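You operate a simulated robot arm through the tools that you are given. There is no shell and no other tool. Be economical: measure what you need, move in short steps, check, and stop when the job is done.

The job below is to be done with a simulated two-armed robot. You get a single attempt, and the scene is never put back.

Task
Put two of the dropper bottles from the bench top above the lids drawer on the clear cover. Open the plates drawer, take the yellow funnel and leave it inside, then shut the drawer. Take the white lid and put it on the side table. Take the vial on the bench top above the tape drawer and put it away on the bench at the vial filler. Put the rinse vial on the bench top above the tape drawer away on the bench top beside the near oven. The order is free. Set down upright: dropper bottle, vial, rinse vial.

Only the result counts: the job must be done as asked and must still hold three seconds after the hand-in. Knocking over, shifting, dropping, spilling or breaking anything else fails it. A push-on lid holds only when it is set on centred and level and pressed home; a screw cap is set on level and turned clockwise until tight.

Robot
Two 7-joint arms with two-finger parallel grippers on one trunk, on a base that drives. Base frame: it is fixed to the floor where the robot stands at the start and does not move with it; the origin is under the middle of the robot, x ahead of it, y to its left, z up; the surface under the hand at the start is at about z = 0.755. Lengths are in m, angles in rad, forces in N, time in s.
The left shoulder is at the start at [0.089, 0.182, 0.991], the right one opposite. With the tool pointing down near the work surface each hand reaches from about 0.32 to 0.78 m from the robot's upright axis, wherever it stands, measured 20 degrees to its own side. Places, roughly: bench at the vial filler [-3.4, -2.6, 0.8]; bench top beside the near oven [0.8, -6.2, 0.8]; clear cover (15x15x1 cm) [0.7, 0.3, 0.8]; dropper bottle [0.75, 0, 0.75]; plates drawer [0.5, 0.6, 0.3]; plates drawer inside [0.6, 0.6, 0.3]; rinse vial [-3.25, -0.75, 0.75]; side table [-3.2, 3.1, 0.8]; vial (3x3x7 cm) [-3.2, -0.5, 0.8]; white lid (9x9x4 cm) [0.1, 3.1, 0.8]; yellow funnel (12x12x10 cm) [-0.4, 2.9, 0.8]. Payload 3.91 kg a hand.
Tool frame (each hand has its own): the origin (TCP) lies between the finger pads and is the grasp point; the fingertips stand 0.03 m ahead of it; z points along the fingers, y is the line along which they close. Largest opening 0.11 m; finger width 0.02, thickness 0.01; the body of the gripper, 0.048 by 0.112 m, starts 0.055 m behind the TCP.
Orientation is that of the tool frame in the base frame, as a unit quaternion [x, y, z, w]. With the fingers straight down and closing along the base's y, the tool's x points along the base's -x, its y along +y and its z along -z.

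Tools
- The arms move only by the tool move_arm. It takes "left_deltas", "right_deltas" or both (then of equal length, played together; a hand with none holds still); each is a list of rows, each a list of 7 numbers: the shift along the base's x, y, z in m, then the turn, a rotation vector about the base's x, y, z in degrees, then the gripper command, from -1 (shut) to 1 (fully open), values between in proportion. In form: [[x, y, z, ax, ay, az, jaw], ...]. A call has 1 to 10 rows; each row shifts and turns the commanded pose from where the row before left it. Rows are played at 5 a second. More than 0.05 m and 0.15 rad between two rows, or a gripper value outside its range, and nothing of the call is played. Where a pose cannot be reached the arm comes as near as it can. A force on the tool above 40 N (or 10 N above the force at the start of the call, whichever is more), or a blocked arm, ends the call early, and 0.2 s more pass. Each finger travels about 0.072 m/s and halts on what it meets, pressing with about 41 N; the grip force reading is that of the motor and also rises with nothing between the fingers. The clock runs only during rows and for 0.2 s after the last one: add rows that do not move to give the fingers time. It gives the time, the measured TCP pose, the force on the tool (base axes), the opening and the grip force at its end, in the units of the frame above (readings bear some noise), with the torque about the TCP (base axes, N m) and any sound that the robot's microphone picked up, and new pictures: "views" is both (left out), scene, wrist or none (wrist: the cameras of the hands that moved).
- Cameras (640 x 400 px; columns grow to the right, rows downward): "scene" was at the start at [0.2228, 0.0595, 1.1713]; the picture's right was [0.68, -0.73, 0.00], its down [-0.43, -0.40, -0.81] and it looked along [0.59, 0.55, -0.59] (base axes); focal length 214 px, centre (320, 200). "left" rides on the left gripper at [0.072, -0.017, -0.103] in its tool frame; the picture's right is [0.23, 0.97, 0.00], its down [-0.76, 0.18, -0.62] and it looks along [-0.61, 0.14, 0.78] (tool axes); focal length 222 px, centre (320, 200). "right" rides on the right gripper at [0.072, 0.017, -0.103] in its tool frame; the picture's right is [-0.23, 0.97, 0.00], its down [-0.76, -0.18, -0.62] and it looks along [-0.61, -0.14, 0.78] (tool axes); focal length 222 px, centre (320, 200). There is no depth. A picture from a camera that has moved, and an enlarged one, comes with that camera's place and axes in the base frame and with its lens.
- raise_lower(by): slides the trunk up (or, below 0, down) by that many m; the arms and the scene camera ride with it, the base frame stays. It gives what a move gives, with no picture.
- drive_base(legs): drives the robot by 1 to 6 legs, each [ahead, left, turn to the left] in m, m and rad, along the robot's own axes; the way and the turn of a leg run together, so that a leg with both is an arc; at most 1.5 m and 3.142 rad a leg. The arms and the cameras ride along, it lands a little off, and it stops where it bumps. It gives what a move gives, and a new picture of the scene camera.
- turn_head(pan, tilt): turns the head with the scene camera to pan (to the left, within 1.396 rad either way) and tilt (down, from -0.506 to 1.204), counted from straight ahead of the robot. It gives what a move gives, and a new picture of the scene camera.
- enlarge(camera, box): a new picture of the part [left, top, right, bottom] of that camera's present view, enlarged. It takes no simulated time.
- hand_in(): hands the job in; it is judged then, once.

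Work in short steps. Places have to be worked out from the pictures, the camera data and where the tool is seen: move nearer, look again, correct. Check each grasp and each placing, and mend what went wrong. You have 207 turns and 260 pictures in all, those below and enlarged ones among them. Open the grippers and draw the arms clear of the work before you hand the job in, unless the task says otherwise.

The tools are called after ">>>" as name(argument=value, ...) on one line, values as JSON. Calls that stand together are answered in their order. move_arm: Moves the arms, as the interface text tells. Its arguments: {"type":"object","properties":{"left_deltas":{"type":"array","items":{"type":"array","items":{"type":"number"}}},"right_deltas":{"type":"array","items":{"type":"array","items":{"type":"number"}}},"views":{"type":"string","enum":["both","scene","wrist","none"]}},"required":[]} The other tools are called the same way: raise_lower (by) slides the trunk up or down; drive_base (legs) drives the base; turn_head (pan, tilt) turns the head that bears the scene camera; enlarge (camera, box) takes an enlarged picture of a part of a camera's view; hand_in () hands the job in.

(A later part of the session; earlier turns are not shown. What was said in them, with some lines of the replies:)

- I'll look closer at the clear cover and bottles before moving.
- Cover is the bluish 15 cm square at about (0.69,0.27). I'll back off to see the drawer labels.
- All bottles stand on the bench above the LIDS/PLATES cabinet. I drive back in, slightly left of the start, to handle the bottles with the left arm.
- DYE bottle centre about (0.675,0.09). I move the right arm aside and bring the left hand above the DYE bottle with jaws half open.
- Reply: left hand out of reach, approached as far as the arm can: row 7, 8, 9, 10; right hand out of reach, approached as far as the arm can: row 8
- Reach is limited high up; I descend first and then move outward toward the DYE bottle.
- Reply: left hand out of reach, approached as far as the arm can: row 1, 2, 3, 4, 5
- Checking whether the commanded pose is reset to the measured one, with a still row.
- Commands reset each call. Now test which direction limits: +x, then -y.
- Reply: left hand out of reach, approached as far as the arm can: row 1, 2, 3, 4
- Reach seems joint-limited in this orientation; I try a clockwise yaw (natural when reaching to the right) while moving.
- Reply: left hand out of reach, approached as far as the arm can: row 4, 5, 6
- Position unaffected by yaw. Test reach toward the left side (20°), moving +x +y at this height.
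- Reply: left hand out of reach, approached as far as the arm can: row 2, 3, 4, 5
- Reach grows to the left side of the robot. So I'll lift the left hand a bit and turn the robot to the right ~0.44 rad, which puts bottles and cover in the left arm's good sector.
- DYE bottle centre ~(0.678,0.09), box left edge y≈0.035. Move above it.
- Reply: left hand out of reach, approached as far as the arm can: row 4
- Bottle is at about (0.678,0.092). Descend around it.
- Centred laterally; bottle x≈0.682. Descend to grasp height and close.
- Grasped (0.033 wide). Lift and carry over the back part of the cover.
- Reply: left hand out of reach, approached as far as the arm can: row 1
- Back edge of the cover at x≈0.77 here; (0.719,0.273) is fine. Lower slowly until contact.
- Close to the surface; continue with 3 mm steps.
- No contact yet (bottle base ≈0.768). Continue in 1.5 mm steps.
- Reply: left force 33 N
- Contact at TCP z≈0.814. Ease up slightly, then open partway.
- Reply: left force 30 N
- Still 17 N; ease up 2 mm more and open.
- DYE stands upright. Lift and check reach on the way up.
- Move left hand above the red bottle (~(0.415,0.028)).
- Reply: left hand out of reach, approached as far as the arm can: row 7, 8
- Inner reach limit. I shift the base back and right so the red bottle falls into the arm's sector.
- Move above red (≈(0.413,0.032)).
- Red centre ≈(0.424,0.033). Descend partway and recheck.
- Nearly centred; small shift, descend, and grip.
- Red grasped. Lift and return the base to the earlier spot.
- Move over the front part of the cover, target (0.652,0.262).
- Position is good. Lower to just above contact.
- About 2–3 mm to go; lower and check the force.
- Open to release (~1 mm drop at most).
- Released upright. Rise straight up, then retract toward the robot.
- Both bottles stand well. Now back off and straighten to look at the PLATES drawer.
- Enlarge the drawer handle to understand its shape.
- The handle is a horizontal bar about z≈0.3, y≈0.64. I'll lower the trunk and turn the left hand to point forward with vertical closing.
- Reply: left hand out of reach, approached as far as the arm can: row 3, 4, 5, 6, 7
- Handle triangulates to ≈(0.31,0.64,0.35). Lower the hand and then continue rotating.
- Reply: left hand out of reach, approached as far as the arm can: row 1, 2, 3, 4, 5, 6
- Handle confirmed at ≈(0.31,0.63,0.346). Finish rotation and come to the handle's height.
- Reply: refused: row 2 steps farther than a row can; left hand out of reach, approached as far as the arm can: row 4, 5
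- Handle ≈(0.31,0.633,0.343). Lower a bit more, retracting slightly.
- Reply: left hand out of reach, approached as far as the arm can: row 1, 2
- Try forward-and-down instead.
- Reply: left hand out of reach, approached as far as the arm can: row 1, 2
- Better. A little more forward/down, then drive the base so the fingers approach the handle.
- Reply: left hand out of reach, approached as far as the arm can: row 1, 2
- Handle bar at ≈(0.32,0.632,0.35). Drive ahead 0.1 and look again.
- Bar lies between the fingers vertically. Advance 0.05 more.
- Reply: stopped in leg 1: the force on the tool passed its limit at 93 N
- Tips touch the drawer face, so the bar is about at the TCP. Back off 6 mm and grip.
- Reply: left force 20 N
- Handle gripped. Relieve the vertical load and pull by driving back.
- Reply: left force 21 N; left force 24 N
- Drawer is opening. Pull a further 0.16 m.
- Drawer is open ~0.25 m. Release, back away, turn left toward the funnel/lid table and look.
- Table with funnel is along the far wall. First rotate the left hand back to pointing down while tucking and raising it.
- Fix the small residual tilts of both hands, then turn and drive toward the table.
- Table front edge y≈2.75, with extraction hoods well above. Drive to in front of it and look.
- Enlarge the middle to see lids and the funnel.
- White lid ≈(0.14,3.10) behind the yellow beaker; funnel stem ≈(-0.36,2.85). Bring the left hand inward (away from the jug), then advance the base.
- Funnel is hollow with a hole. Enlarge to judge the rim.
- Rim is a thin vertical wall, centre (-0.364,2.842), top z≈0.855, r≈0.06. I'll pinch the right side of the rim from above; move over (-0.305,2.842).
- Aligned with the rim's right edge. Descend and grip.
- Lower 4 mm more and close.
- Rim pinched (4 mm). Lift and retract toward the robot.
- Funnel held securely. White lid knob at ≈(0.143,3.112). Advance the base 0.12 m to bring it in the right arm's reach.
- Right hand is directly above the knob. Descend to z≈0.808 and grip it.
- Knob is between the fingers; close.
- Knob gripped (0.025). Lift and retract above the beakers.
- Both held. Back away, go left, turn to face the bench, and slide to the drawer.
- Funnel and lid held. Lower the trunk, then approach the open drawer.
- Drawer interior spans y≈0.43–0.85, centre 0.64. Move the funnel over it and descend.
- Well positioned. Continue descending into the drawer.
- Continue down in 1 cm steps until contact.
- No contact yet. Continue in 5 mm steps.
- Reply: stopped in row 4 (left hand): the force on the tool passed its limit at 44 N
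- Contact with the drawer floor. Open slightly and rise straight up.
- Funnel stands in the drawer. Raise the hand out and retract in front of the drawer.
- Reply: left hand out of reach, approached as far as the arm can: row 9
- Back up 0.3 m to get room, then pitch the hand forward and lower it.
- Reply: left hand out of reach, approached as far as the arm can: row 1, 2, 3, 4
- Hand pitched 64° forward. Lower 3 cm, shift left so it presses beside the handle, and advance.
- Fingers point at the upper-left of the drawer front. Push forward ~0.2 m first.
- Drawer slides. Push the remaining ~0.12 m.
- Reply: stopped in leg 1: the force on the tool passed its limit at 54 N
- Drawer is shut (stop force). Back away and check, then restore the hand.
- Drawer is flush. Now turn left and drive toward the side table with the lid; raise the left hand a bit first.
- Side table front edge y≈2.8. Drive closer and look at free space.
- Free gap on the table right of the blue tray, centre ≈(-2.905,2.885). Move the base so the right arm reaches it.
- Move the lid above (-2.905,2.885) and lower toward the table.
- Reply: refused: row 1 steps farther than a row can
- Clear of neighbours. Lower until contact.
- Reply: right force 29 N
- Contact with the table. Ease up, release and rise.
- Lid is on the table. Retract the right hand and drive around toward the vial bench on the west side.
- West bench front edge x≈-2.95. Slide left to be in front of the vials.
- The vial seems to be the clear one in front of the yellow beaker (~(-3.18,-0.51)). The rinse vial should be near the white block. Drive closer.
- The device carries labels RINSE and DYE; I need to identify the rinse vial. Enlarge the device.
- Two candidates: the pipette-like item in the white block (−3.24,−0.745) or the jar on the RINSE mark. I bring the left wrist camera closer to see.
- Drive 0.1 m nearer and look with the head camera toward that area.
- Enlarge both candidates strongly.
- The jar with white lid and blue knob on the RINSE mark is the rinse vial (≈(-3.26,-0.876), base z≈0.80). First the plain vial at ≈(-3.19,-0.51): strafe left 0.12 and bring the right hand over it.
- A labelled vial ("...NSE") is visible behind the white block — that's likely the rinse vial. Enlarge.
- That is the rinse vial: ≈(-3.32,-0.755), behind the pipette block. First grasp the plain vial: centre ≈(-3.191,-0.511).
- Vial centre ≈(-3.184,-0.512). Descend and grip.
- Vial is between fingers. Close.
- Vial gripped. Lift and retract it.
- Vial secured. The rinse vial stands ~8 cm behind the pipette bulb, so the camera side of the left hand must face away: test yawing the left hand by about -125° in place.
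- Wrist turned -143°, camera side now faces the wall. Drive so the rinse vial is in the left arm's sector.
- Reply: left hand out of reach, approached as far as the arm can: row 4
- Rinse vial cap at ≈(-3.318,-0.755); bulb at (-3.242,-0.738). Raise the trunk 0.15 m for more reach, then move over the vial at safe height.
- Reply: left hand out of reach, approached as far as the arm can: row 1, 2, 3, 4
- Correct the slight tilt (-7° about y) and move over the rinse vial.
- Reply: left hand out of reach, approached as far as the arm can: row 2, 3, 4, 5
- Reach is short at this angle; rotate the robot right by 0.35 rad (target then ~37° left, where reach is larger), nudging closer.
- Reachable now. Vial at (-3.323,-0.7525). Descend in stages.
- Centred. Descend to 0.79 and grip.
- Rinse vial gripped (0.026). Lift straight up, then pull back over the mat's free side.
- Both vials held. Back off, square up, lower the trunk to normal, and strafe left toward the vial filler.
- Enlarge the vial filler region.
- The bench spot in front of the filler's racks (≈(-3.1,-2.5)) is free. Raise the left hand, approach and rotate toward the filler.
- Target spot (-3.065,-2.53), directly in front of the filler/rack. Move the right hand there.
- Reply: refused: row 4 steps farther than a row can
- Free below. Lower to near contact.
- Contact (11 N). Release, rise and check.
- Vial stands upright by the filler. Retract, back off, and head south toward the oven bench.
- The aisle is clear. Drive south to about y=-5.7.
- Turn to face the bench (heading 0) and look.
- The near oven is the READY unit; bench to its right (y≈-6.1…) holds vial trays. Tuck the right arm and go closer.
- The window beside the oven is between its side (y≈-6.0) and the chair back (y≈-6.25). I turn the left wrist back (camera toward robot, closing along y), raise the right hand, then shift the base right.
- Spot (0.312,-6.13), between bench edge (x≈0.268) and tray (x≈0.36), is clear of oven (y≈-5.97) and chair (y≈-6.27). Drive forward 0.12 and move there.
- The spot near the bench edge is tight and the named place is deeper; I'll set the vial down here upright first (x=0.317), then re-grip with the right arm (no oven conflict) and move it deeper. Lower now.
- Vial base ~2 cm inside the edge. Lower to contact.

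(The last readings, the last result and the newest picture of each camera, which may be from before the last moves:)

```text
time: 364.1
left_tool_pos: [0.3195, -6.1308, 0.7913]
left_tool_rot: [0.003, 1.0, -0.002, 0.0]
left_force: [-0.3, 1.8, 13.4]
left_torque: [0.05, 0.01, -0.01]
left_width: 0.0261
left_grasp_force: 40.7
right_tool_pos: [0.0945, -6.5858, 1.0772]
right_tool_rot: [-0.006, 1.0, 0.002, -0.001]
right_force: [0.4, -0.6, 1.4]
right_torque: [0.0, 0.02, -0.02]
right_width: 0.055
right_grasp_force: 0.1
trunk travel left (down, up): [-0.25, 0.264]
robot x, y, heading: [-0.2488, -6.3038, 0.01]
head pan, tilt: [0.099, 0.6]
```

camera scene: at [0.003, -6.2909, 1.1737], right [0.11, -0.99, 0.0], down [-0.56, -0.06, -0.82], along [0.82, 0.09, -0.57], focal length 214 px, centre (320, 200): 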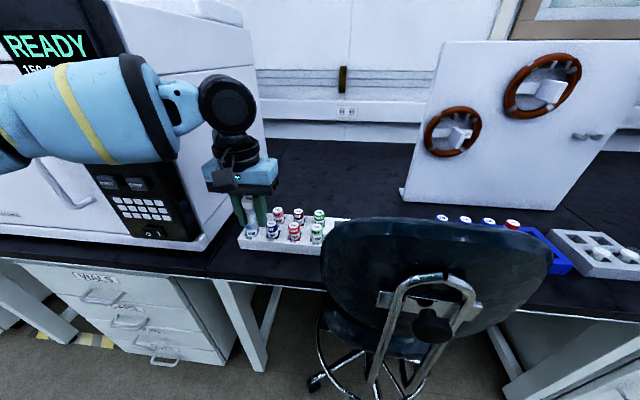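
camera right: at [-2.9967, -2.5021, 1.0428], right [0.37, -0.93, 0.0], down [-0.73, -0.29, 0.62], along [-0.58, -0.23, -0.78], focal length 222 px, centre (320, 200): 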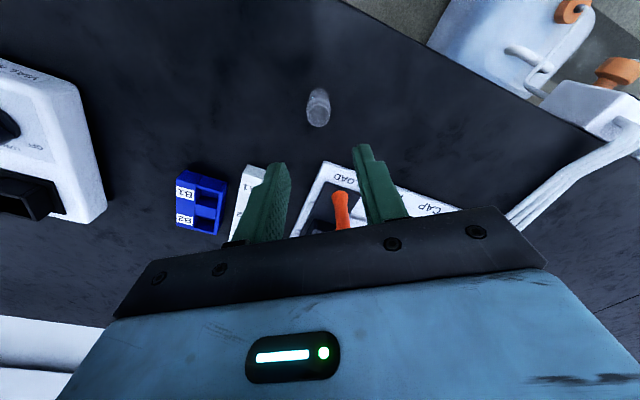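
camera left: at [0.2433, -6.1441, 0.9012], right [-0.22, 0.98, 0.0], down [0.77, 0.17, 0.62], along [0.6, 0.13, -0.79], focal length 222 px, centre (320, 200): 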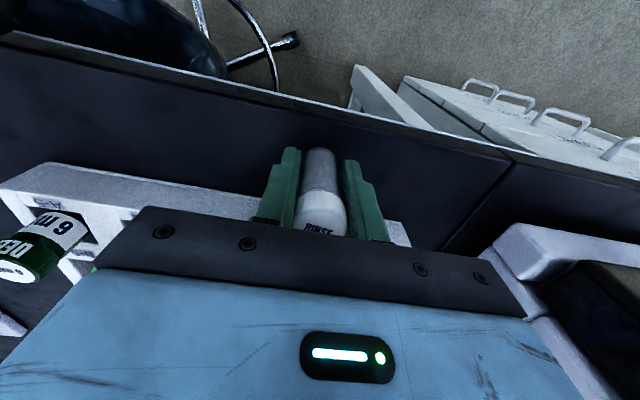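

Contact. Release, rise straight up, and retract the left hand toward the robot.

>>> move_arm(left_deltas=[[0, 0, 0.001, 0, 0, 0, -1], [0, 0, 0, 0, 0, 0, -0.5], [0, 0, 0, 0, 0, 0, -0.2], [0, 0, 0, 0, 0, 0, -0.2], [0, 0, 0.03, 0, 0, 0, -0.2], [0, 0, 0.04, 0, 0, 0, -0.2], [0, 0, 0.04, 0, 0, 0, -0.2], [0, 0, 0.04, 0, 0, 0, -0.2], [-0.03, 0, 0.03, 0, 0, 0, -0.2], [-0.04, 0, 0.01, 0, 0, 0, -0.2]], views="wrist")

```text
time: 366.3
left_tool_pos: [0.2513, -6.1183, 0.9866]
left_tool_rot: [0.004, 1.0, -0.001, -0.002]
left_force: [0.8, -0.7, 0.2]
left_torque: [0.0, 0.02, 0.01]
left_width: 0.0439
left_grasp_force: 0.0
left hand out of reach, approached as far as the arm can: row 8
right_tool_pos: [0.0959, -6.5867, 1.0789]
right_tool_rot: [-0.006, 1.0, 0.001, -0.003]
right_force: [0.0, 0.5, 0.6]
right_torque: [0.01, 0.0, 0.01]
right_width: 0.0552
right_grasp_force: 0.0
trunk travel left (down, up): [-0.25, 0.264]
robot x, y, heading: [-0.2414, -6.3025, 0.006]
head pan, tilt: [0.099, 0.6]
camera left: at [0.1784, -6.1344, 1.0903], right [-0.22, 0.98, 0.0], down [0.77, 0.17, 0.62], along [0.6, 0.13, -0.79], focal length 222 px, centre (320, 200)
```

left: 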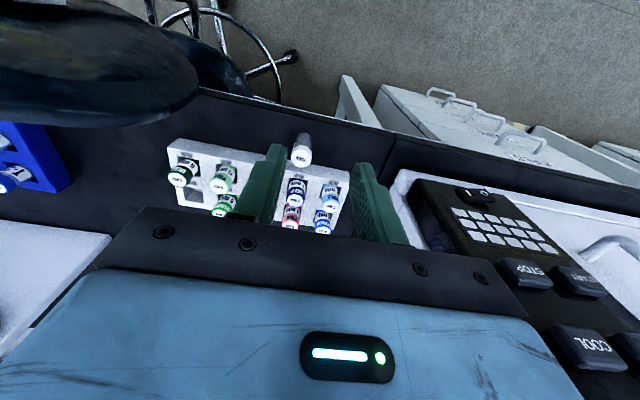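

Vial stands at (0.319,-6.131). Tuck the left hand aside, then shift the base so the right arm faces the vial.

>>> move_arm(left_deltas=[[-0.04, 0.0, 0, 0, 0, 0, 0], [-0.04, 0.02, 0, 0, 0, 0, 0], [-0.035, 0.03, 0, 0, 0, 0, 0], [-0.03, 0.035, 0, 0, 0, 0, 0], [-0.03, 0.035, 0, 0, 0, 0, 0], [-0.03, 0.035, 0, 0, 0, 0, 0], [-0.03, 0.035, 0, 0, 0, 0, 0], [-0.02, 0.04, 0, 0, 0, 0, 0]], views="none")

>>> drive_base(legs=[[-0.15, 0, 0], [0, 0.37, 0], [0.36, 0, 0]])

>>> turn_head(pan=-0.35, tilt=0.7)

```text
time: 368.1
left_tool_pos: [-0.0031, -5.8942, 0.9808]
left_tool_rot: [0.01, 1.0, 0.007, -0.024]
left_force: [-1.0, 1.6, -3.7]
left_torque: [-0.21, -0.11, -0.01]
left_width: 0.0549
left_grasp_force: 0.0
left hand out of reach, approached as far as the arm can: row 7
right_tool_pos: [0.0922, -6.5895, 1.0783]
right_tool_rot: [-0.006, 1.0, 0.003, -0.001]
right_force: [-1.1, -1.1, -0.5]
right_torque: [0.11, -0.1, 0.02]
right_width: 0.0547
right_grasp_force: 0.0
trunk travel left (down, up): [-0.25, 0.264]
robot x, y, heading: [-0.2461, -6.3019, 0.011]
head pan, tilt: [0.099, 0.6]
```

```text
time: 375.0
left_tool_pos: [0.2019, -5.4998, 0.9823]
left_tool_rot: [0.002, 1.0, -0.001, -0.003]
left_force: [-0.3, 0.0, -0.2]
left_torque: [-0.01, 0.06, -0.04]
left_width: 0.055
left_grasp_force: 0.1
right_tool_pos: [0.3036, -6.1955, 1.0778]
right_tool_rot: [-0.008, 1.0, 0.002, -0.002]
right_force: [0.4, 0.1, 1.2]
right_torque: [-0.03, 0.04, 0.01]
right_width: 0.0551
right_grasp_force: 0.1
trunk travel left (down, up): [-0.25, 0.264]
robot x, y, heading: [-0.0389, -5.9118, 0.013]
head pan, tilt: [0.099, 0.6]
camera scene: at [0.2086, -5.9003, 1.1738], right [0.12, -0.99, 0.0], down [-0.56, -0.07, -0.82], along [0.82, 0.1, -0.57], focal length 214 px, centre (320, 200)
```

scene: 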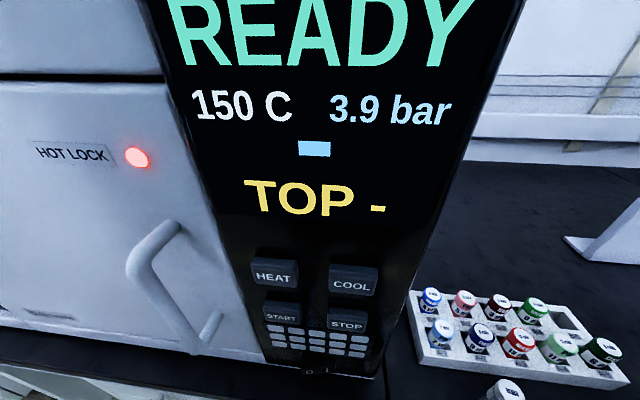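

```text
time: 375.9
left_tool_pos: [0.2015, -5.4993, 0.9838]
left_tool_rot: [0.002, 1.0, -0.001, -0.003]
left_force: [-0.2, -0.6, 0.0]
left_torque: [0.01, 0.01, -0.01]
left_width: 0.0551
left_grasp_force: 0.0
right_tool_pos: [0.3033, -6.1958, 1.0779]
right_tool_rot: [-0.008, 1.0, 0.002, -0.002]
right_force: [0.0, -1.1, 0.5]
right_torque: [0.01, -0.01, 0.0]
right_width: 0.0552
right_grasp_force: 0.1
trunk travel left (down, up): [-0.25, 0.264]
robot x, y, heading: [-0.0379, -5.9143, 0.021]
head pan, tilt: [-0.351, 0.7]
camera scene: at [0.2007, -5.9383, 1.1652], right [-0.33, -0.95, 0.0], down [-0.61, 0.21, -0.77], along [0.72, -0.25, -0.64], focal length 214 px, centre (320, 200)
```

scene: 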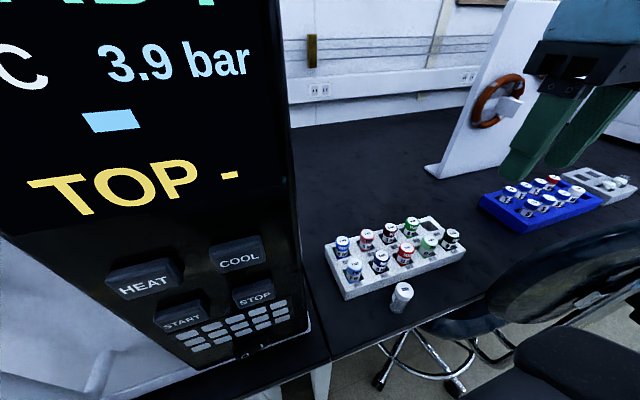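

Vial and free area behind the tray are visible. Move the right hand above the vial.

>>> move_arm(right_deltas=[[0.006, 0.022, -0.03, 0, 0, 0, -0.1], [0.005, 0.022, -0.04, 0, 0, 0, -0.1], [0.005, 0.021, -0.04, 0, 0, 0, -0.1], [0, 0, -0.04, 0, 0, 0, -0.1], [0, 0, 0, 0, 0, 0, -0.1]], views="wrist")

```text
time: 377.0
left_tool_pos: [0.1918, -5.4864, 0.9804]
left_tool_rot: [0.002, 1.0, -0.009, 0.002]
left_force: [0.5, 0.3, 0.6]
left_torque: [0.0, 0.02, -0.02]
left_width: 0.0551
left_grasp_force: 0.0
right_tool_pos: [0.3157, -6.1112, 0.9958]
right_tool_rot: [-0.01, 0.993, -0.001, 0.115]
right_force: [-0.1, -1.0, 0.1]
right_torque: [0.0, 0.05, -0.04]
right_width: 0.0494
right_grasp_force: 0.1
trunk travel left (down, up): [-0.25, 0.264]
robot x, y, heading: [-0.0396, -5.9129, 0.017]
head pan, tilt: [-0.351, 0.7]
stopped in row 5 (right hand): the arm was blocked; the commanded pose is now the measured one
camera right: at [0.2207, -6.0955, 1.0801], right [0.2, 0.98, 0.05], down [0.6, -0.16, 0.78], along [0.77, -0.13, -0.62], focal length 222 px, centre (320, 200)
```

right: 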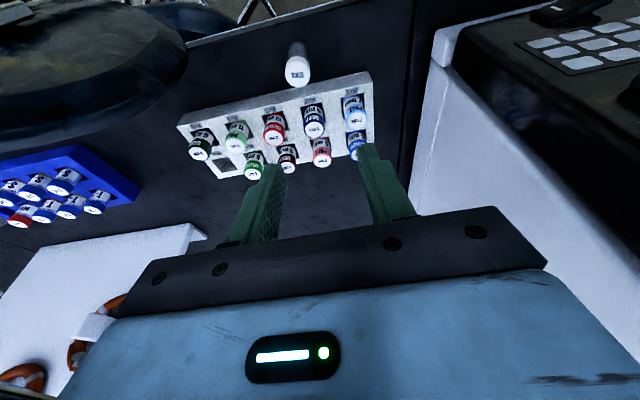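

The right arm is blocked near the robot's own body. Move it up/right again and back the base off 0.15 m.

>>> move_arm(right_deltas=[[0.0, -0.02, 0.03, 0, 0, 0, -0.1], [0.0, -0.02, 0.03, 0, 0, 0, -0.1], [0, 0, 0, 0, -6.5, 0, -0.1], [0, 0, 0, 0, -6.5, 0, -0.1]], views="none")

>>> drive_base(legs=[[-0.14, 0, 0]])

```text
time: 378.0
left_tool_pos: [0.2014, -5.4993, 0.9827]
left_tool_rot: [0.002, 1.0, -0.001, -0.002]
left_force: [-0.3, 0.1, -0.8]
left_torque: [0.01, -0.03, 0.04]
left_width: 0.0553
left_grasp_force: 0.1
right_tool_pos: [0.3247, -6.1656, 1.04]
right_tool_rot: [-0.01, 0.978, 0.003, 0.206]
right_force: [0.6, 0.0, -0.1]
right_torque: [-0.02, -0.02, 0.01]
right_width: 0.0495
right_grasp_force: 0.1
trunk travel left (down, up): [-0.25, 0.264]
robot x, y, heading: [-0.0412, -5.913, 0.022]
head pan, tilt: [-0.351, 0.7]
```

```text
time: 379.4
left_tool_pos: [0.0599, -5.5027, 0.9832]
left_tool_rot: [0.001, 1.0, -0.002, -0.002]
left_force: [-0.8, 0.5, -0.4]
left_torque: [0.04, -0.03, 0.0]
left_width: 0.0549
left_grasp_force: 0.1
right_tool_pos: [0.1852, -6.1681, 1.04]
right_tool_rot: [-0.01, 0.979, 0.003, 0.206]
right_force: [0.1, 0.1, 0.6]
right_torque: [-0.03, 0.01, -0.02]
right_width: 0.0496
right_grasp_force: 0.0
trunk travel left (down, up): [-0.25, 0.264]
robot x, y, heading: [-0.1751, -5.9132, 0.017]
head pan, tilt: [-0.351, 0.7]
camera scene: at [0.0594, -5.9402, 1.1654], right [-0.33, -0.95, 0.0], down [-0.61, 0.21, -0.77], along [0.72, -0.25, -0.64], focal length 214 px, centre (320, 200)
```

scene: 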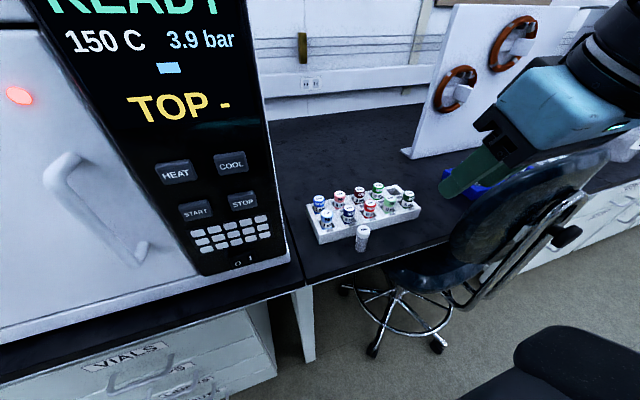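

I rotated the wrong way; correct with +24° about y and move above the vial at (0.3195,-6.131).

>>> move_arm(right_deltas=[[0.02, 0.0, 0, 0, 8, 0, -0.1], [0.03, 0.01, 0, 0, 8, 0, -0.1], [0.03, 0.01, -0.01, 0, 8, 0, -0.1], [0.03, 0.01, -0.03, 0, 0, 0, -0.1], [0.024, 0.007, -0.04, 0, 0, 0, -0.1], [0, 0, -0.03, 0, 0, 0, -0.1], [0, 0, 0, 0, 0, 0, -0.1]], views="wrist")

```text
time: 381.1
left_tool_pos: [0.0558, -5.4952, 0.98]
left_tool_rot: [0.001, 1.0, -0.007, 0.0]
left_force: [0.5, -1.2, -0.1]
left_torque: [0.03, 0.03, 0.0]
left_width: 0.0552
left_grasp_force: 0.1
right_tool_pos: [0.3192, -6.1203, 0.9827]
right_tool_rot: [-0.012, 0.998, 0.002, 0.064]
right_force: [0.0, -0.3, -1.9]
right_torque: [0.0, 0.03, -0.02]
right_width: 0.0498
right_grasp_force: 0.1
trunk travel left (down, up): [-0.25, 0.264]
robot x, y, heading: [-0.1783, -5.9133, 0.025]
head pan, tilt: [-0.351, 0.7]
stopped in row 7 (right hand): the arm was blocked; the commanded pose is now the measured one
camera right: at [0.2327, -6.1053, 1.076], right [0.2, 0.98, 0.03], down [0.68, -0.16, 0.71], along [0.7, -0.12, -0.7], focal length 222 px, centre (320, 200)
```

right: 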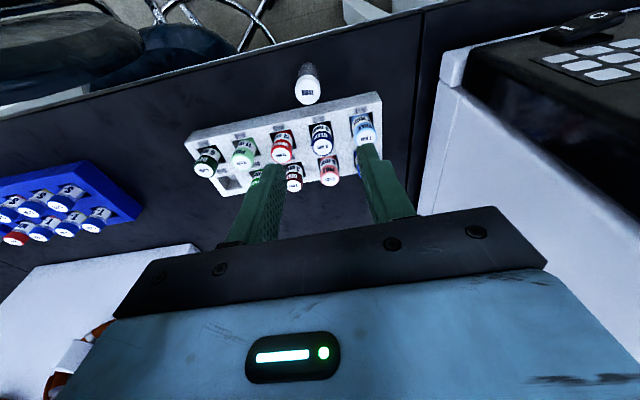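

Blocked again, likely the forearm against the chair back. Lift the right hand off, then raise the trunk so the arm passes above the chair.

>>> move_arm(right_deltas=[[-0.01, -0.01, 0.03, 0, 0, 0, -0.1], [-0.02, -0.01, 0.04, 0, 0, 0, -0.1], [-0.02, 0, 0.03, 0, 0, 0, -0.1]], views="none")

>>> raise_lower(by=0.24)

>>> turn_head(pan=-0.5, tilt=0.8)

```text
time: 381.9
left_tool_pos: [0.0612, -5.502, 0.9836]
left_tool_rot: [0.001, 1.0, -0.002, -0.002]
left_force: [-0.6, -0.4, 0.6]
left_torque: [0.03, 0.0, -0.01]
left_width: 0.055
left_grasp_force: 0.1
right_tool_pos: [0.2754, -6.1488, 1.063]
right_tool_rot: [-0.01, 0.999, 0.007, 0.044]
right_force: [0.7, 0.3, 0.1]
right_torque: [0.01, -0.06, -0.02]
right_width: 0.0495
right_grasp_force: 0.0
trunk travel left (down, up): [-0.25, 0.264]
robot x, y, heading: [-0.1773, -5.914, 0.022]
head pan, tilt: [-0.351, 0.7]
```

```text
time: 384.4
left_tool_pos: [0.0617, -5.5015, 1.2222]
left_tool_rot: [0.001, 1.0, -0.003, -0.003]
left_force: [-0.5, 0.1, -0.8]
left_torque: [0.0, 0.01, 0.0]
left_width: 0.0549
left_grasp_force: 0.1
right_tool_pos: [0.2757, -6.1478, 1.3049]
right_tool_rot: [-0.01, 0.999, 0.006, 0.043]
right_force: [0.1, -0.4, -0.2]
right_torque: [-0.03, 0.02, -0.02]
right_width: 0.0496
right_grasp_force: 0.0
trunk travel left (down, up): [-0.49, 0.024]
robot x, y, heading: [-0.1794, -5.9149, 0.021]
head pan, tilt: [-0.351, 0.7]
```

```text
time: 385.1
left_tool_pos: [0.0614, -5.5019, 1.2228]
left_tool_rot: [0.001, 1.0, -0.001, -0.003]
left_force: [0.0, 0.4, -0.2]
left_torque: [-0.01, 0.0, -0.04]
left_width: 0.0551
left_grasp_force: 0.1
right_tool_pos: [0.2744, -6.1474, 1.3048]
right_tool_rot: [-0.01, 0.999, 0.005, 0.044]
right_force: [-0.5, 0.6, 0.0]
right_torque: [0.02, 0.0, -0.03]
right_width: 0.0497
right_grasp_force: 0.0
trunk travel left (down, up): [-0.49, 0.024]
robot x, y, heading: [-0.1779, -5.9152, 0.022]
head pan, tilt: [-0.499, 0.799]
camera scene: at [-0.0638, -5.952, 1.4214], right [-0.46, -0.89, 0.0], down [-0.64, 0.33, -0.7], along [0.62, -0.32, -0.72], focal length 214 px, centre (320, 200)
```

scene: 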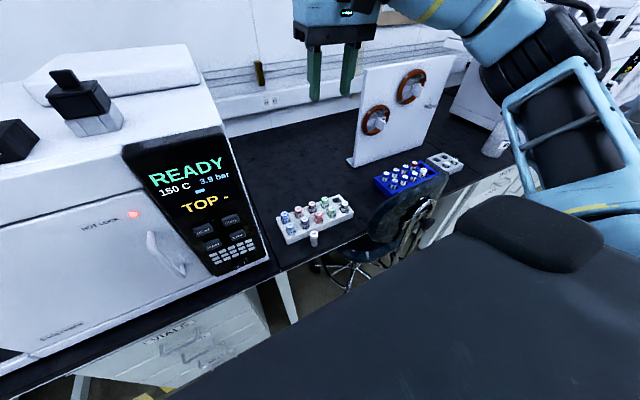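

Check whether the chair was disturbed: enlarge it.

>>> enlarge(camera="scene", box=[250, 150, 470, 320])

```text
2.35 times, centred on (360, 235) of scene
camera zoom: at [-0.0638, -5.952, 1.4214], right [-0.46, -0.89, 0.0], down [-0.64, 0.33, -0.7], along [0.62, -0.32, -0.72], focal length 505 px, centre (226, 118)
```

zoom: 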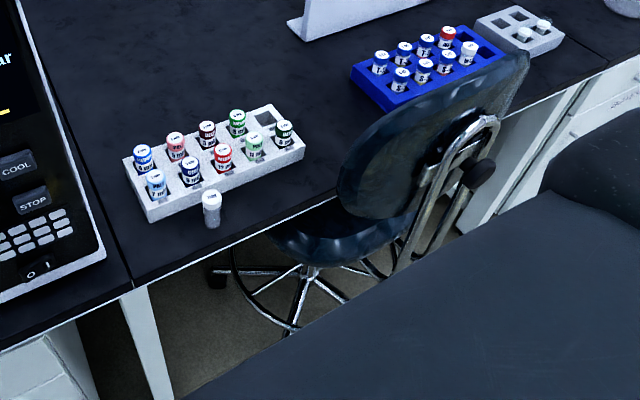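

The chair seems rigid/unmoved. With the trunk up, level the hand and descend over the vial from higher.

>>> move_arm(right_deltas=[[0.015, 0.006, -0.03, 0, 5, 0, -0.1], [0.015, 0.005, -0.04, 0, 0, 0, -0.1], [0.015, 0.005, -0.04, 0, 0, 0, -0.1], [0, 0, -0.045, 0, 0, 0, -0.1], [0, 0, -0.045, 0, 0, 0, -0.1], [0, 0, -0.045, 0, 0, 0, -0.1], [0, 0, -0.045, 0, 0, 0, -0.1], [0, 0, -0.045, 0, 0, 0, -0.1], [0, 0, 0, 0, 0, 0, -0.1]], views="both")

```text
time: 387.1
left_tool_pos: [0.0613, -5.5028, 1.2226]
left_tool_rot: [0.0, 1.0, -0.001, -0.002]
left_force: [-0.1, 0.1, 0.9]
left_torque: [-0.01, 0.0, -0.05]
left_width: 0.0551
left_grasp_force: 0.1
right_tool_pos: [0.3188, -6.1336, 0.9682]
right_tool_rot: [-0.01, 1.0, 0.006, 0.001]
right_force: [-0.7, 0.0, 0.0]
right_torque: [-0.01, 0.0, 0.04]
right_width: 0.0495
right_grasp_force: 0.0
trunk travel left (down, up): [-0.49, 0.024]
robot x, y, heading: [-0.1811, -5.9136, 0.017]
head pan, tilt: [-0.499, 0.799]
camera scene: at [-0.0642, -5.9519, 1.4215], right [-0.46, -0.89, 0.0], down [-0.64, 0.33, -0.7], along [0.62, -0.32, -0.72], focal length 214 px, centre (320, 200)
camera right: at [0.2454, -6.1188, 1.0725], right [0.21, 0.98, 0.01], down [0.76, -0.17, 0.62], along [0.61, -0.12, -0.78], focal length 222 px, centre (320, 200)
```

scene: 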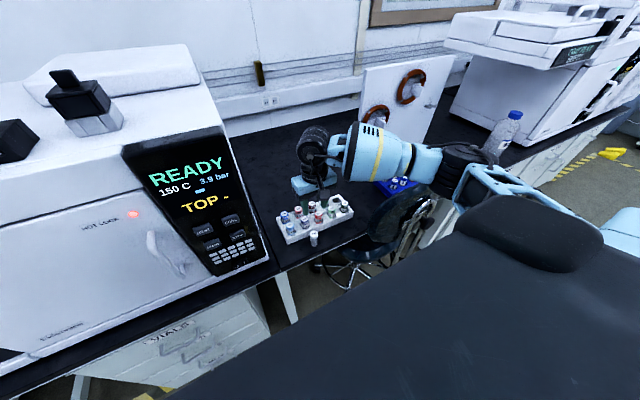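
right: 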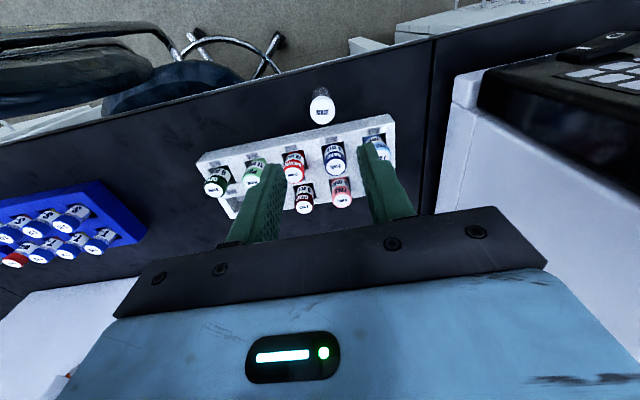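

Clear now. Vial at (0.320,-6.1305). Descend to grip height.

>>> move_arm(right_deltas=[[0.001, 0.003, -0.04, 0, 0, 0, -0.1], [0, 0, -0.045, 0, 0, 0, -0.1], [0, 0, -0.045, 0, 0, 0, -0.1], [0, 0, -0.03, 0, 0, 0, -0.1], [0, 0, -0.015, 0, 0, 0, -0.1], [0, 0, 0, 0, 0, 0, -0.1]], views="wrist")

```text
time: 388.6
left_tool_pos: [0.061, -5.5024, 1.2223]
left_tool_rot: [0.0, 1.0, -0.002, -0.003]
left_force: [-0.3, -0.1, -0.2]
left_torque: [-0.02, -0.02, -0.03]
left_width: 0.055
left_grasp_force: 0.1
right_tool_pos: [0.3199, -6.1271, 0.7941]
right_tool_rot: [-0.009, 1.0, 0.007, 0.001]
right_force: [-0.1, -0.1, -0.5]
right_torque: [-0.02, -0.01, 0.01]
right_width: 0.0496
right_grasp_force: 0.0
trunk travel left (down, up): [-0.49, 0.024]
robot x, y, heading: [-0.1809, -5.9143, 0.015]
head pan, tilt: [-0.499, 0.799]
camera right: at [0.2464, -6.1129, 0.8983], right [0.21, 0.98, 0.01], down [0.76, -0.17, 0.62], along [0.61, -0.12, -0.78], focal length 222 px, centre (320, 200)
```

right: 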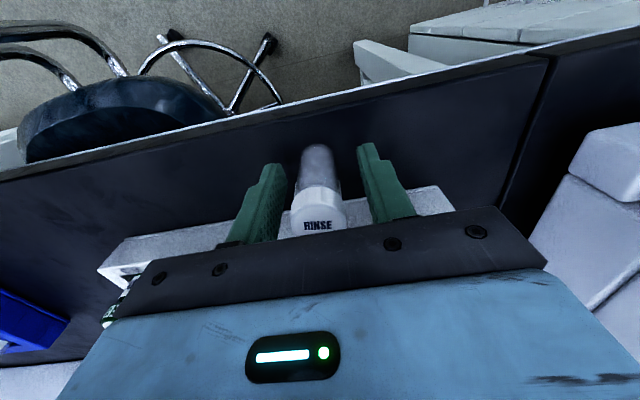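

Between the fingers. Close and lift.

>>> move_arm(right_deltas=[[0, -0.001, -0.002, 0, 0, 0, -0.1], [0, 0, 0, 0, 0, 0, -1], [0, 0, 0, 0, 0, 0, -1], [0, 0, 0, 0, 0, 0, -1], [0, 0, 0.03, 0, 0, 0, -1], [0, 0, 0.04, 0, 0, 0, -1], [0, 0, 0.04, 0, 0, 0, -1], [0, 0, 0.03, 0, 0, 0, -1]], views="wrist")

```text
time: 390.4
left_tool_pos: [0.0619, -5.5021, 1.2225]
left_tool_rot: [0.001, 1.0, -0.003, -0.002]
left_force: [0.3, -0.1, 0.2]
left_torque: [0.03, -0.03, 0.01]
left_width: 0.0549
left_grasp_force: 0.1
right_tool_pos: [0.3194, -6.1308, 0.9326]
right_tool_rot: [-0.009, 1.0, 0.006, 0.001]
right_force: [-1.5, 0.0, 0.2]
right_torque: [-0.01, -0.01, -0.01]
right_width: 0.0261
right_grasp_force: 41.2
trunk travel left (down, up): [-0.49, 0.024]
robot x, y, heading: [-0.1817, -5.9149, 0.016]
head pan, tilt: [-0.499, 0.799]
camera right: at [0.2462, -6.1156, 1.0364], right [0.21, 0.98, 0.01], down [0.76, -0.17, 0.62], along [0.61, -0.12, -0.78], focal length 222 px, centre (320, 200)
```

right: 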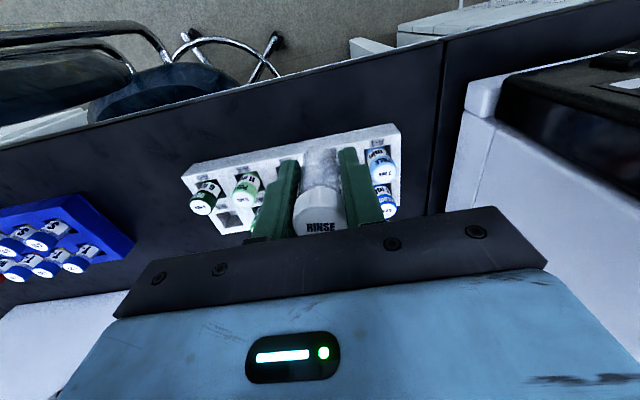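

Vial held again. Drive forward 0.13 m and extend over the free bench behind the tray.

>>> drive_base(legs=[[0.13, 0, 0]])

>>> move_arm(right_deltas=[[0.04, -0.01, 0, 0, 0, 0, -1], [0.04, -0.01, 0, 0, 0, 0, -1], [0.04, -0.01, 0, 0, 0, 0, -1], [0.03, -0.01, 0, 0, 0, 0, -1], [0, 0, 0, 0, 0, 0, -1]], views="both")

```text
time: 391.6
left_tool_pos: [0.1916, -5.5006, 1.2237]
left_tool_rot: [0.003, 1.0, -0.001, -0.002]
left_force: [0.0, -0.1, 0.8]
left_torque: [-0.01, -0.04, 0.01]
left_width: 0.0551
left_grasp_force: 0.1
right_tool_pos: [0.4468, -6.1292, 0.9326]
right_tool_rot: [-0.007, 1.0, 0.007, 0.0]
right_force: [0.6, 0.4, 0.0]
right_torque: [-0.01, 0.0, 0.01]
right_width: 0.0263
right_grasp_force: 41.4
trunk travel left (down, up): [-0.49, 0.024]
robot x, y, heading: [-0.0481, -5.914, 0.013]
head pan, tilt: [-0.499, 0.799]
camera scene: at [0.064, -5.9501, 1.4215], right [-0.46, -0.89, 0.0], down [-0.63, 0.33, -0.7], along [0.62, -0.32, -0.72], focal length 214 px, centre (320, 200)
```

scene: 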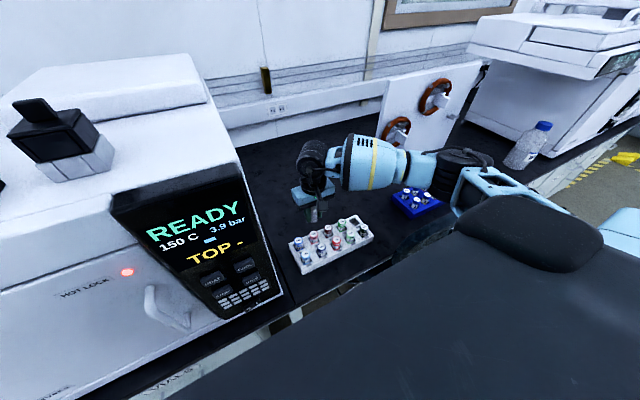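

```text
time: 392.8
left_tool_pos: [0.1912, -5.501, 1.2245]
left_tool_rot: [0.003, 1.0, -0.002, -0.001]
left_force: [-0.2, -1.0, -0.1]
left_torque: [0.04, 0.02, -0.04]
left_width: 0.0549
left_grasp_force: 0.1
right_tool_pos: [0.5964, -6.1696, 0.9294]
right_tool_rot: [-0.009, 1.0, 0.007, 0.001]
right_force: [0.0, -0.4, -0.2]
right_torque: [0.04, -0.01, 0.0]
right_width: 0.0263
right_grasp_force: 41.3
trunk travel left (down, up): [-0.49, 0.024]
robot x, y, heading: [-0.0527, -5.9126, 0.015]
head pan, tilt: [-0.499, 0.799]
camera scene: at [0.0642, -5.9507, 1.4214], right [-0.46, -0.89, 0.0], down [-0.63, 0.33, -0.7], along [0.62, -0.32, -0.72], focal length 214 px, centre (320, 200)
camera right: at [0.5235, -6.155, 1.0335], right [0.21, 0.98, 0.01], down [0.76, -0.17, 0.62], along [0.61, -0.12, -0.78], focal length 222 px, centre (320, 200)
```

scene: 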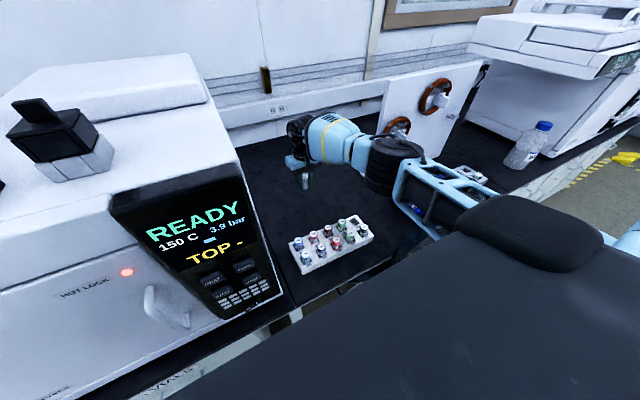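
right: 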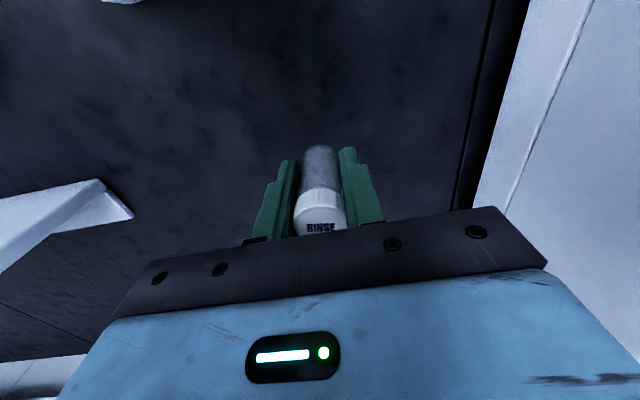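

Good open space. Extend slightly and lower to near contact.

>>> move_arm(right_deltas=[[0.03, 0, -0.03, 0, 0, 0, -1], [0, 0, -0.04, 0, 0, 0, -1], [0, 0, -0.04, 0, 0, 0, -1], [0, 0, -0.018, 0, 0, 0, -1], [0, 0, -0.006, 0, 0, 0, -1], [0, 0, -0.002, 0, 0, 0, -1], [0, 0, -0.0015, 0, 0, 0, -1], [0, 0, 0, 0, 0, 0, -1]], views="none")

```text
time: 394.6
left_tool_pos: [0.1904, -5.5001, 1.2226]
left_tool_rot: [0.002, 1.0, -0.002, -0.003]
left_force: [-0.1, -0.4, 0.1]
left_torque: [0.02, 0.05, 0.01]
left_width: 0.0549
left_grasp_force: 0.1
right_tool_pos: [0.5851, -6.1659, 0.8409]
right_tool_rot: [-0.008, 1.0, 0.005, 0.001]
right_force: [-0.5, 0.1, -0.7]
right_torque: [-0.04, 0.02, -0.01]
right_width: 0.0261
right_grasp_force: 41.2
right hand out of reach, approached as far as the arm can: row 1, 2, 3
trunk travel left (down, up): [-0.49, 0.024]
robot x, y, heading: [-0.0512, -5.9105, 0.013]
head pan, tilt: [-0.499, 0.799]
```

Reach limited with the trunk so high; lower the trunk by 0.04 (hand rides down to ≈0.80), then finish with small steps.

>>> raise_lower(by=-0.04)

>>> move_arm(right_deltas=[[0, 0, -0.003, 0, 0, 0, -1], [0, 0, -0.002, 0, 0, 0, -1], [0, 0, -0.0015, 0, 0, 0, -1], [0, 0, 0, 0, 0, 0, -1]], views="wrist")

```text
time: 395.5
left_tool_pos: [0.1906, -5.5015, 1.1829]
left_tool_rot: [0.002, 1.0, -0.001, -0.002]
left_force: [0.1, -0.5, -0.2]
left_torque: [0.04, -0.02, -0.03]
left_width: 0.055
left_grasp_force: 0.0
right_tool_pos: [0.5883, -6.167, 0.8036]
right_tool_rot: [-0.008, 1.0, 0.007, 0.001]
right_force: [-0.2, -1.0, -0.9]
right_torque: [0.01, 0.02, -0.02]
right_width: 0.0263
right_grasp_force: 41.0
trunk travel left (down, up): [-0.45, 0.064]
robot x, y, heading: [-0.0498, -5.9122, 0.013]
head pan, tilt: [-0.499, 0.799]
```

```text
time: 396.5
left_tool_pos: [0.1916, -5.5013, 1.1836]
left_tool_rot: [0.003, 1.0, -0.002, -0.003]
left_force: [-0.1, -0.1, 1.1]
left_torque: [-0.04, -0.01, -0.03]
left_width: 0.0553
left_grasp_force: 0.1
right_tool_pos: [0.5872, -6.1671, 0.7952]
right_tool_rot: [-0.008, 1.0, 0.006, 0.0]
right_force: [0.7, 0.6, -0.6]
right_torque: [-0.02, -0.03, 0.01]
right_width: 0.0261
right_grasp_force: 41.1
trunk travel left (down, up): [-0.45, 0.064]
robot x, y, heading: [-0.0482, -5.9102, 0.018]
head pan, tilt: [-0.499, 0.799]
camera right: at [0.5135, -6.1517, 0.8987], right [0.21, 0.98, 0.01], down [0.76, -0.17, 0.62], along [0.61, -0.12, -0.78], focal length 222 px, centre (320, 200)
```

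right: 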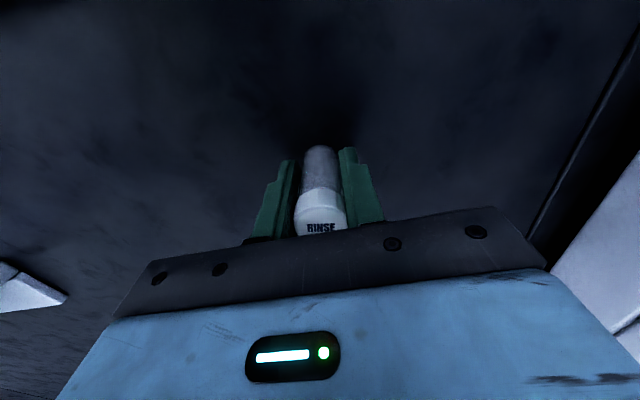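

Continue with 1.5 mm steps to contact.

>>> move_arm(right_deltas=[[0, 0, -0.0015, 0, 0, 0, -1], [0, 0, -0.0015, 0, 0, 0, -1], [0, 0, -0.001, 0, 0, 0, -1], [0, 0, 0, 0, 0, 0, -1]], views="none")

```text
time: 397.5
left_tool_pos: [0.1899, -5.5007, 1.1834]
left_tool_rot: [0.002, 1.0, -0.002, -0.001]
left_force: [0.4, -0.7, -0.3]
left_torque: [0.05, 0.0, 0.0]
left_width: 0.055
left_grasp_force: 0.0
right_tool_pos: [0.5888, -6.1665, 0.7933]
right_tool_rot: [-0.008, 1.0, 0.007, 0.002]
right_force: [0.7, -0.8, 14.5]
right_torque: [-0.18, -0.06, 0.0]
right_width: 0.0262
right_grasp_force: 41.2
trunk travel left (down, up): [-0.45, 0.064]
robot x, y, heading: [-0.0467, -5.9161, 0.017]
head pan, tilt: [-0.499, 0.799]
```

Contact. Release, rise, and retract over the tray.

>>> move_arm(right_deltas=[[0, 0, 0.001, 0, 0, 0, -1], [0, 0, 0, 0, 0, 0, -0.5], [0, 0, 0, 0, 0, 0, -0.1], [0, 0, 0, 0, 0, 0, -0.1], [0, 0, 0.03, 0, 0, 0, -0.1], [0, 0, 0.04, 0, 0, 0, -0.1], [0, 0, 0.04, 0, 0, 0, -0.1], [0, 0, 0.04, 0, 0, 0, -0.1], [-0.03, 0, 0.03, 0, 0, 0, -0.1], [-0.04, 0, 0.02, 0, 0, 0, -0.1]], views="both")

```text
time: 399.7
left_tool_pos: [0.1902, -5.5016, 1.1832]
left_tool_rot: [0.002, 1.0, -0.002, -0.002]
left_force: [0.1, -0.6, -0.4]
left_torque: [-0.03, -0.02, 0.02]
left_width: 0.055
left_grasp_force: 0.0
right_tool_pos: [0.5185, -6.1671, 0.9931]
right_tool_rot: [-0.009, 1.0, 0.006, 0.0]
right_force: [0.9, 0.6, -0.5]
right_torque: [-0.02, -0.01, 0.01]
right_width: 0.0497
right_grasp_force: 0.0
trunk travel left (down, up): [-0.45, 0.064]
robot x, y, heading: [-0.0491, -5.9147, 0.017]
head pan, tilt: [-0.499, 0.799]
camera scene: at [0.104, -5.9499, 1.3728], right [-0.46, -0.89, 0.0], down [-0.63, 0.33, -0.7], along [0.62, -0.32, -0.72], focal length 214 px, centre (320, 200)
camera right: at [0.4444, -6.1519, 1.0972], right [0.21, 0.98, 0.01], down [0.76, -0.17, 0.62], along [0.61, -0.12, -0.78], focal length 222 px, centre (320, 200)
```

scene: 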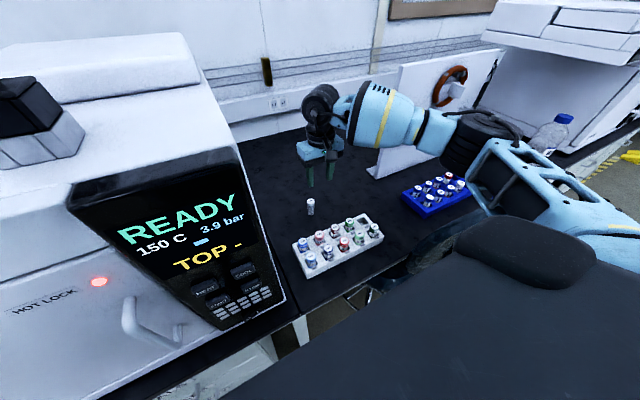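
right: 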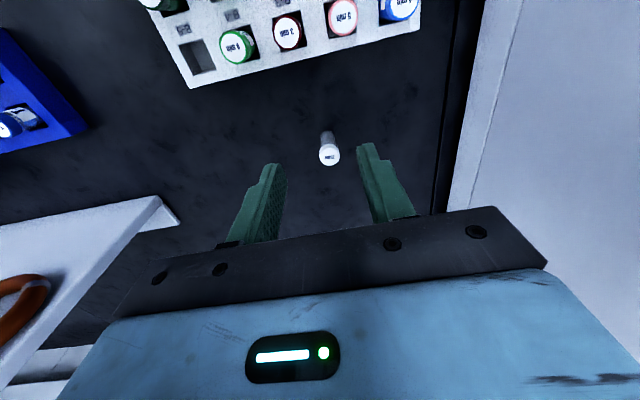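

Rinse vial stands upright beside the oven. Retract the right arm, back the base away, and take a last look.

>>> move_arm(right_deltas=[[-0.04, 0, 0.03, 0, 0, 0, 0], [-0.045, 0, 0.02, 0, 0, 0, 0], [-0.045, 0, 0.02, 0, 0, 0, 0], [-0.045, 0, 0.02, 0, 0, 0, 0]], views="none")

>>> drive_base(legs=[[-0.6, 0, 0]])

>>> enlarge(camera="scene", box=[220, 60, 460, 260])

```text
time: 400.7
left_tool_pos: [0.1879, -5.5004, 1.1837]
left_tool_rot: [0.003, 1.0, -0.001, -0.002]
left_force: [-0.3, -0.1, 0.7]
left_torque: [0.03, 0.0, 0.03]
left_width: 0.0551
left_grasp_force: 0.0
right_tool_pos: [0.3392, -6.1703, 1.0854]
right_tool_rot: [-0.008, 1.0, 0.006, 0.0]
right_force: [0.1, 0.8, 0.3]
right_torque: [-0.03, 0.0, 0.0]
right_width: 0.055
right_grasp_force: 0.0
trunk travel left (down, up): [-0.45, 0.064]
robot x, y, heading: [-0.0534, -5.9149, 0.018]
head pan, tilt: [-0.499, 0.799]
```

```text
time: 404.0
left_tool_pos: [-0.4076, -5.51, 1.182]
left_tool_rot: [-0.004, 1.0, -0.003, -0.002]
left_force: [-0.2, -0.2, 0.0]
left_torque: [0.04, 0.0, -0.01]
left_width: 0.0551
left_grasp_force: 0.1
right_tool_pos: [-0.2476, -6.1787, 1.0853]
right_tool_rot: [-0.014, 1.0, 0.006, 0.001]
right_force: [-0.2, 0.6, -0.3]
right_torque: [0.01, -0.03, -0.01]
right_width: 0.0548
right_grasp_force: 0.1
trunk travel left (down, up): [-0.45, 0.064]
robot x, y, heading: [-0.6452, -5.9282, 0.028]
head pan, tilt: [-0.499, 0.799]
camera scene: at [-0.4863, -5.9607, 1.3727], right [-0.45, -0.89, 0.0], down [-0.64, 0.33, -0.7], along [0.62, -0.32, -0.72], focal length 214 px, centre (320, 200)
```

scene: 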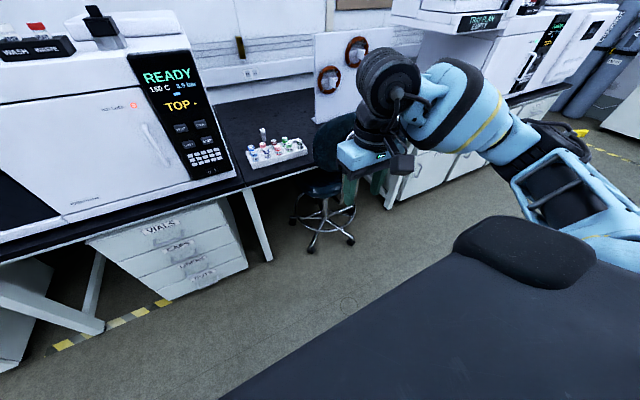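

```text
2.00 times, centred on (340, 160) of scene
camera zoom: at [-0.4863, -5.9607, 1.3727], right [-0.45, -0.89, 0.0], down [-0.64, 0.33, -0.7], along [0.62, -0.32, -0.72], focal length 429 px, centre (280, 280)
```

zoom: 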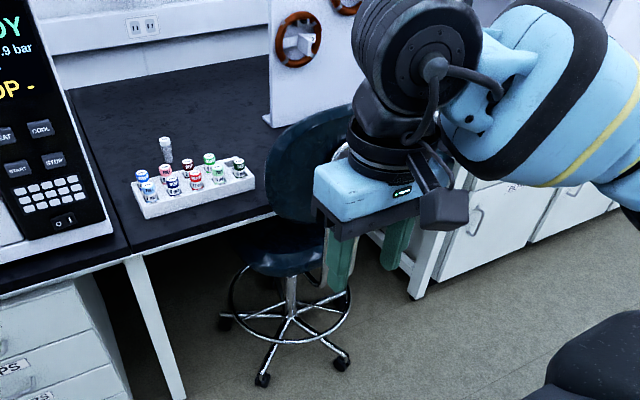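

The rinse vial is upright beside the oven, both grippers are open, and both arms are clear of the work. Handing in.

>>> hand_in()

```text
The job is handed in.
```

I handed the job in with every item placed, but the stool by the near oven was probably disturbed. My right arm was blocked twice beside it. Later pictures suggest the stool turned about 9° in place, with its centre moved about 1 cm, though that is within my measurement error. I left it as it was.

- **Dropper bottles:** the DYE and RED bottles stand upright on the clear cover.
- **Yellow funnel:** it is in the plates drawer, and the drawer is shut.
- **White lid:** it is on the side table.
- **Vial:** it stands upright on the bench just in front of the vial filler.
- **Rinse vial:** it stands upright on the bench right of the near oven, behind the small vial tray.
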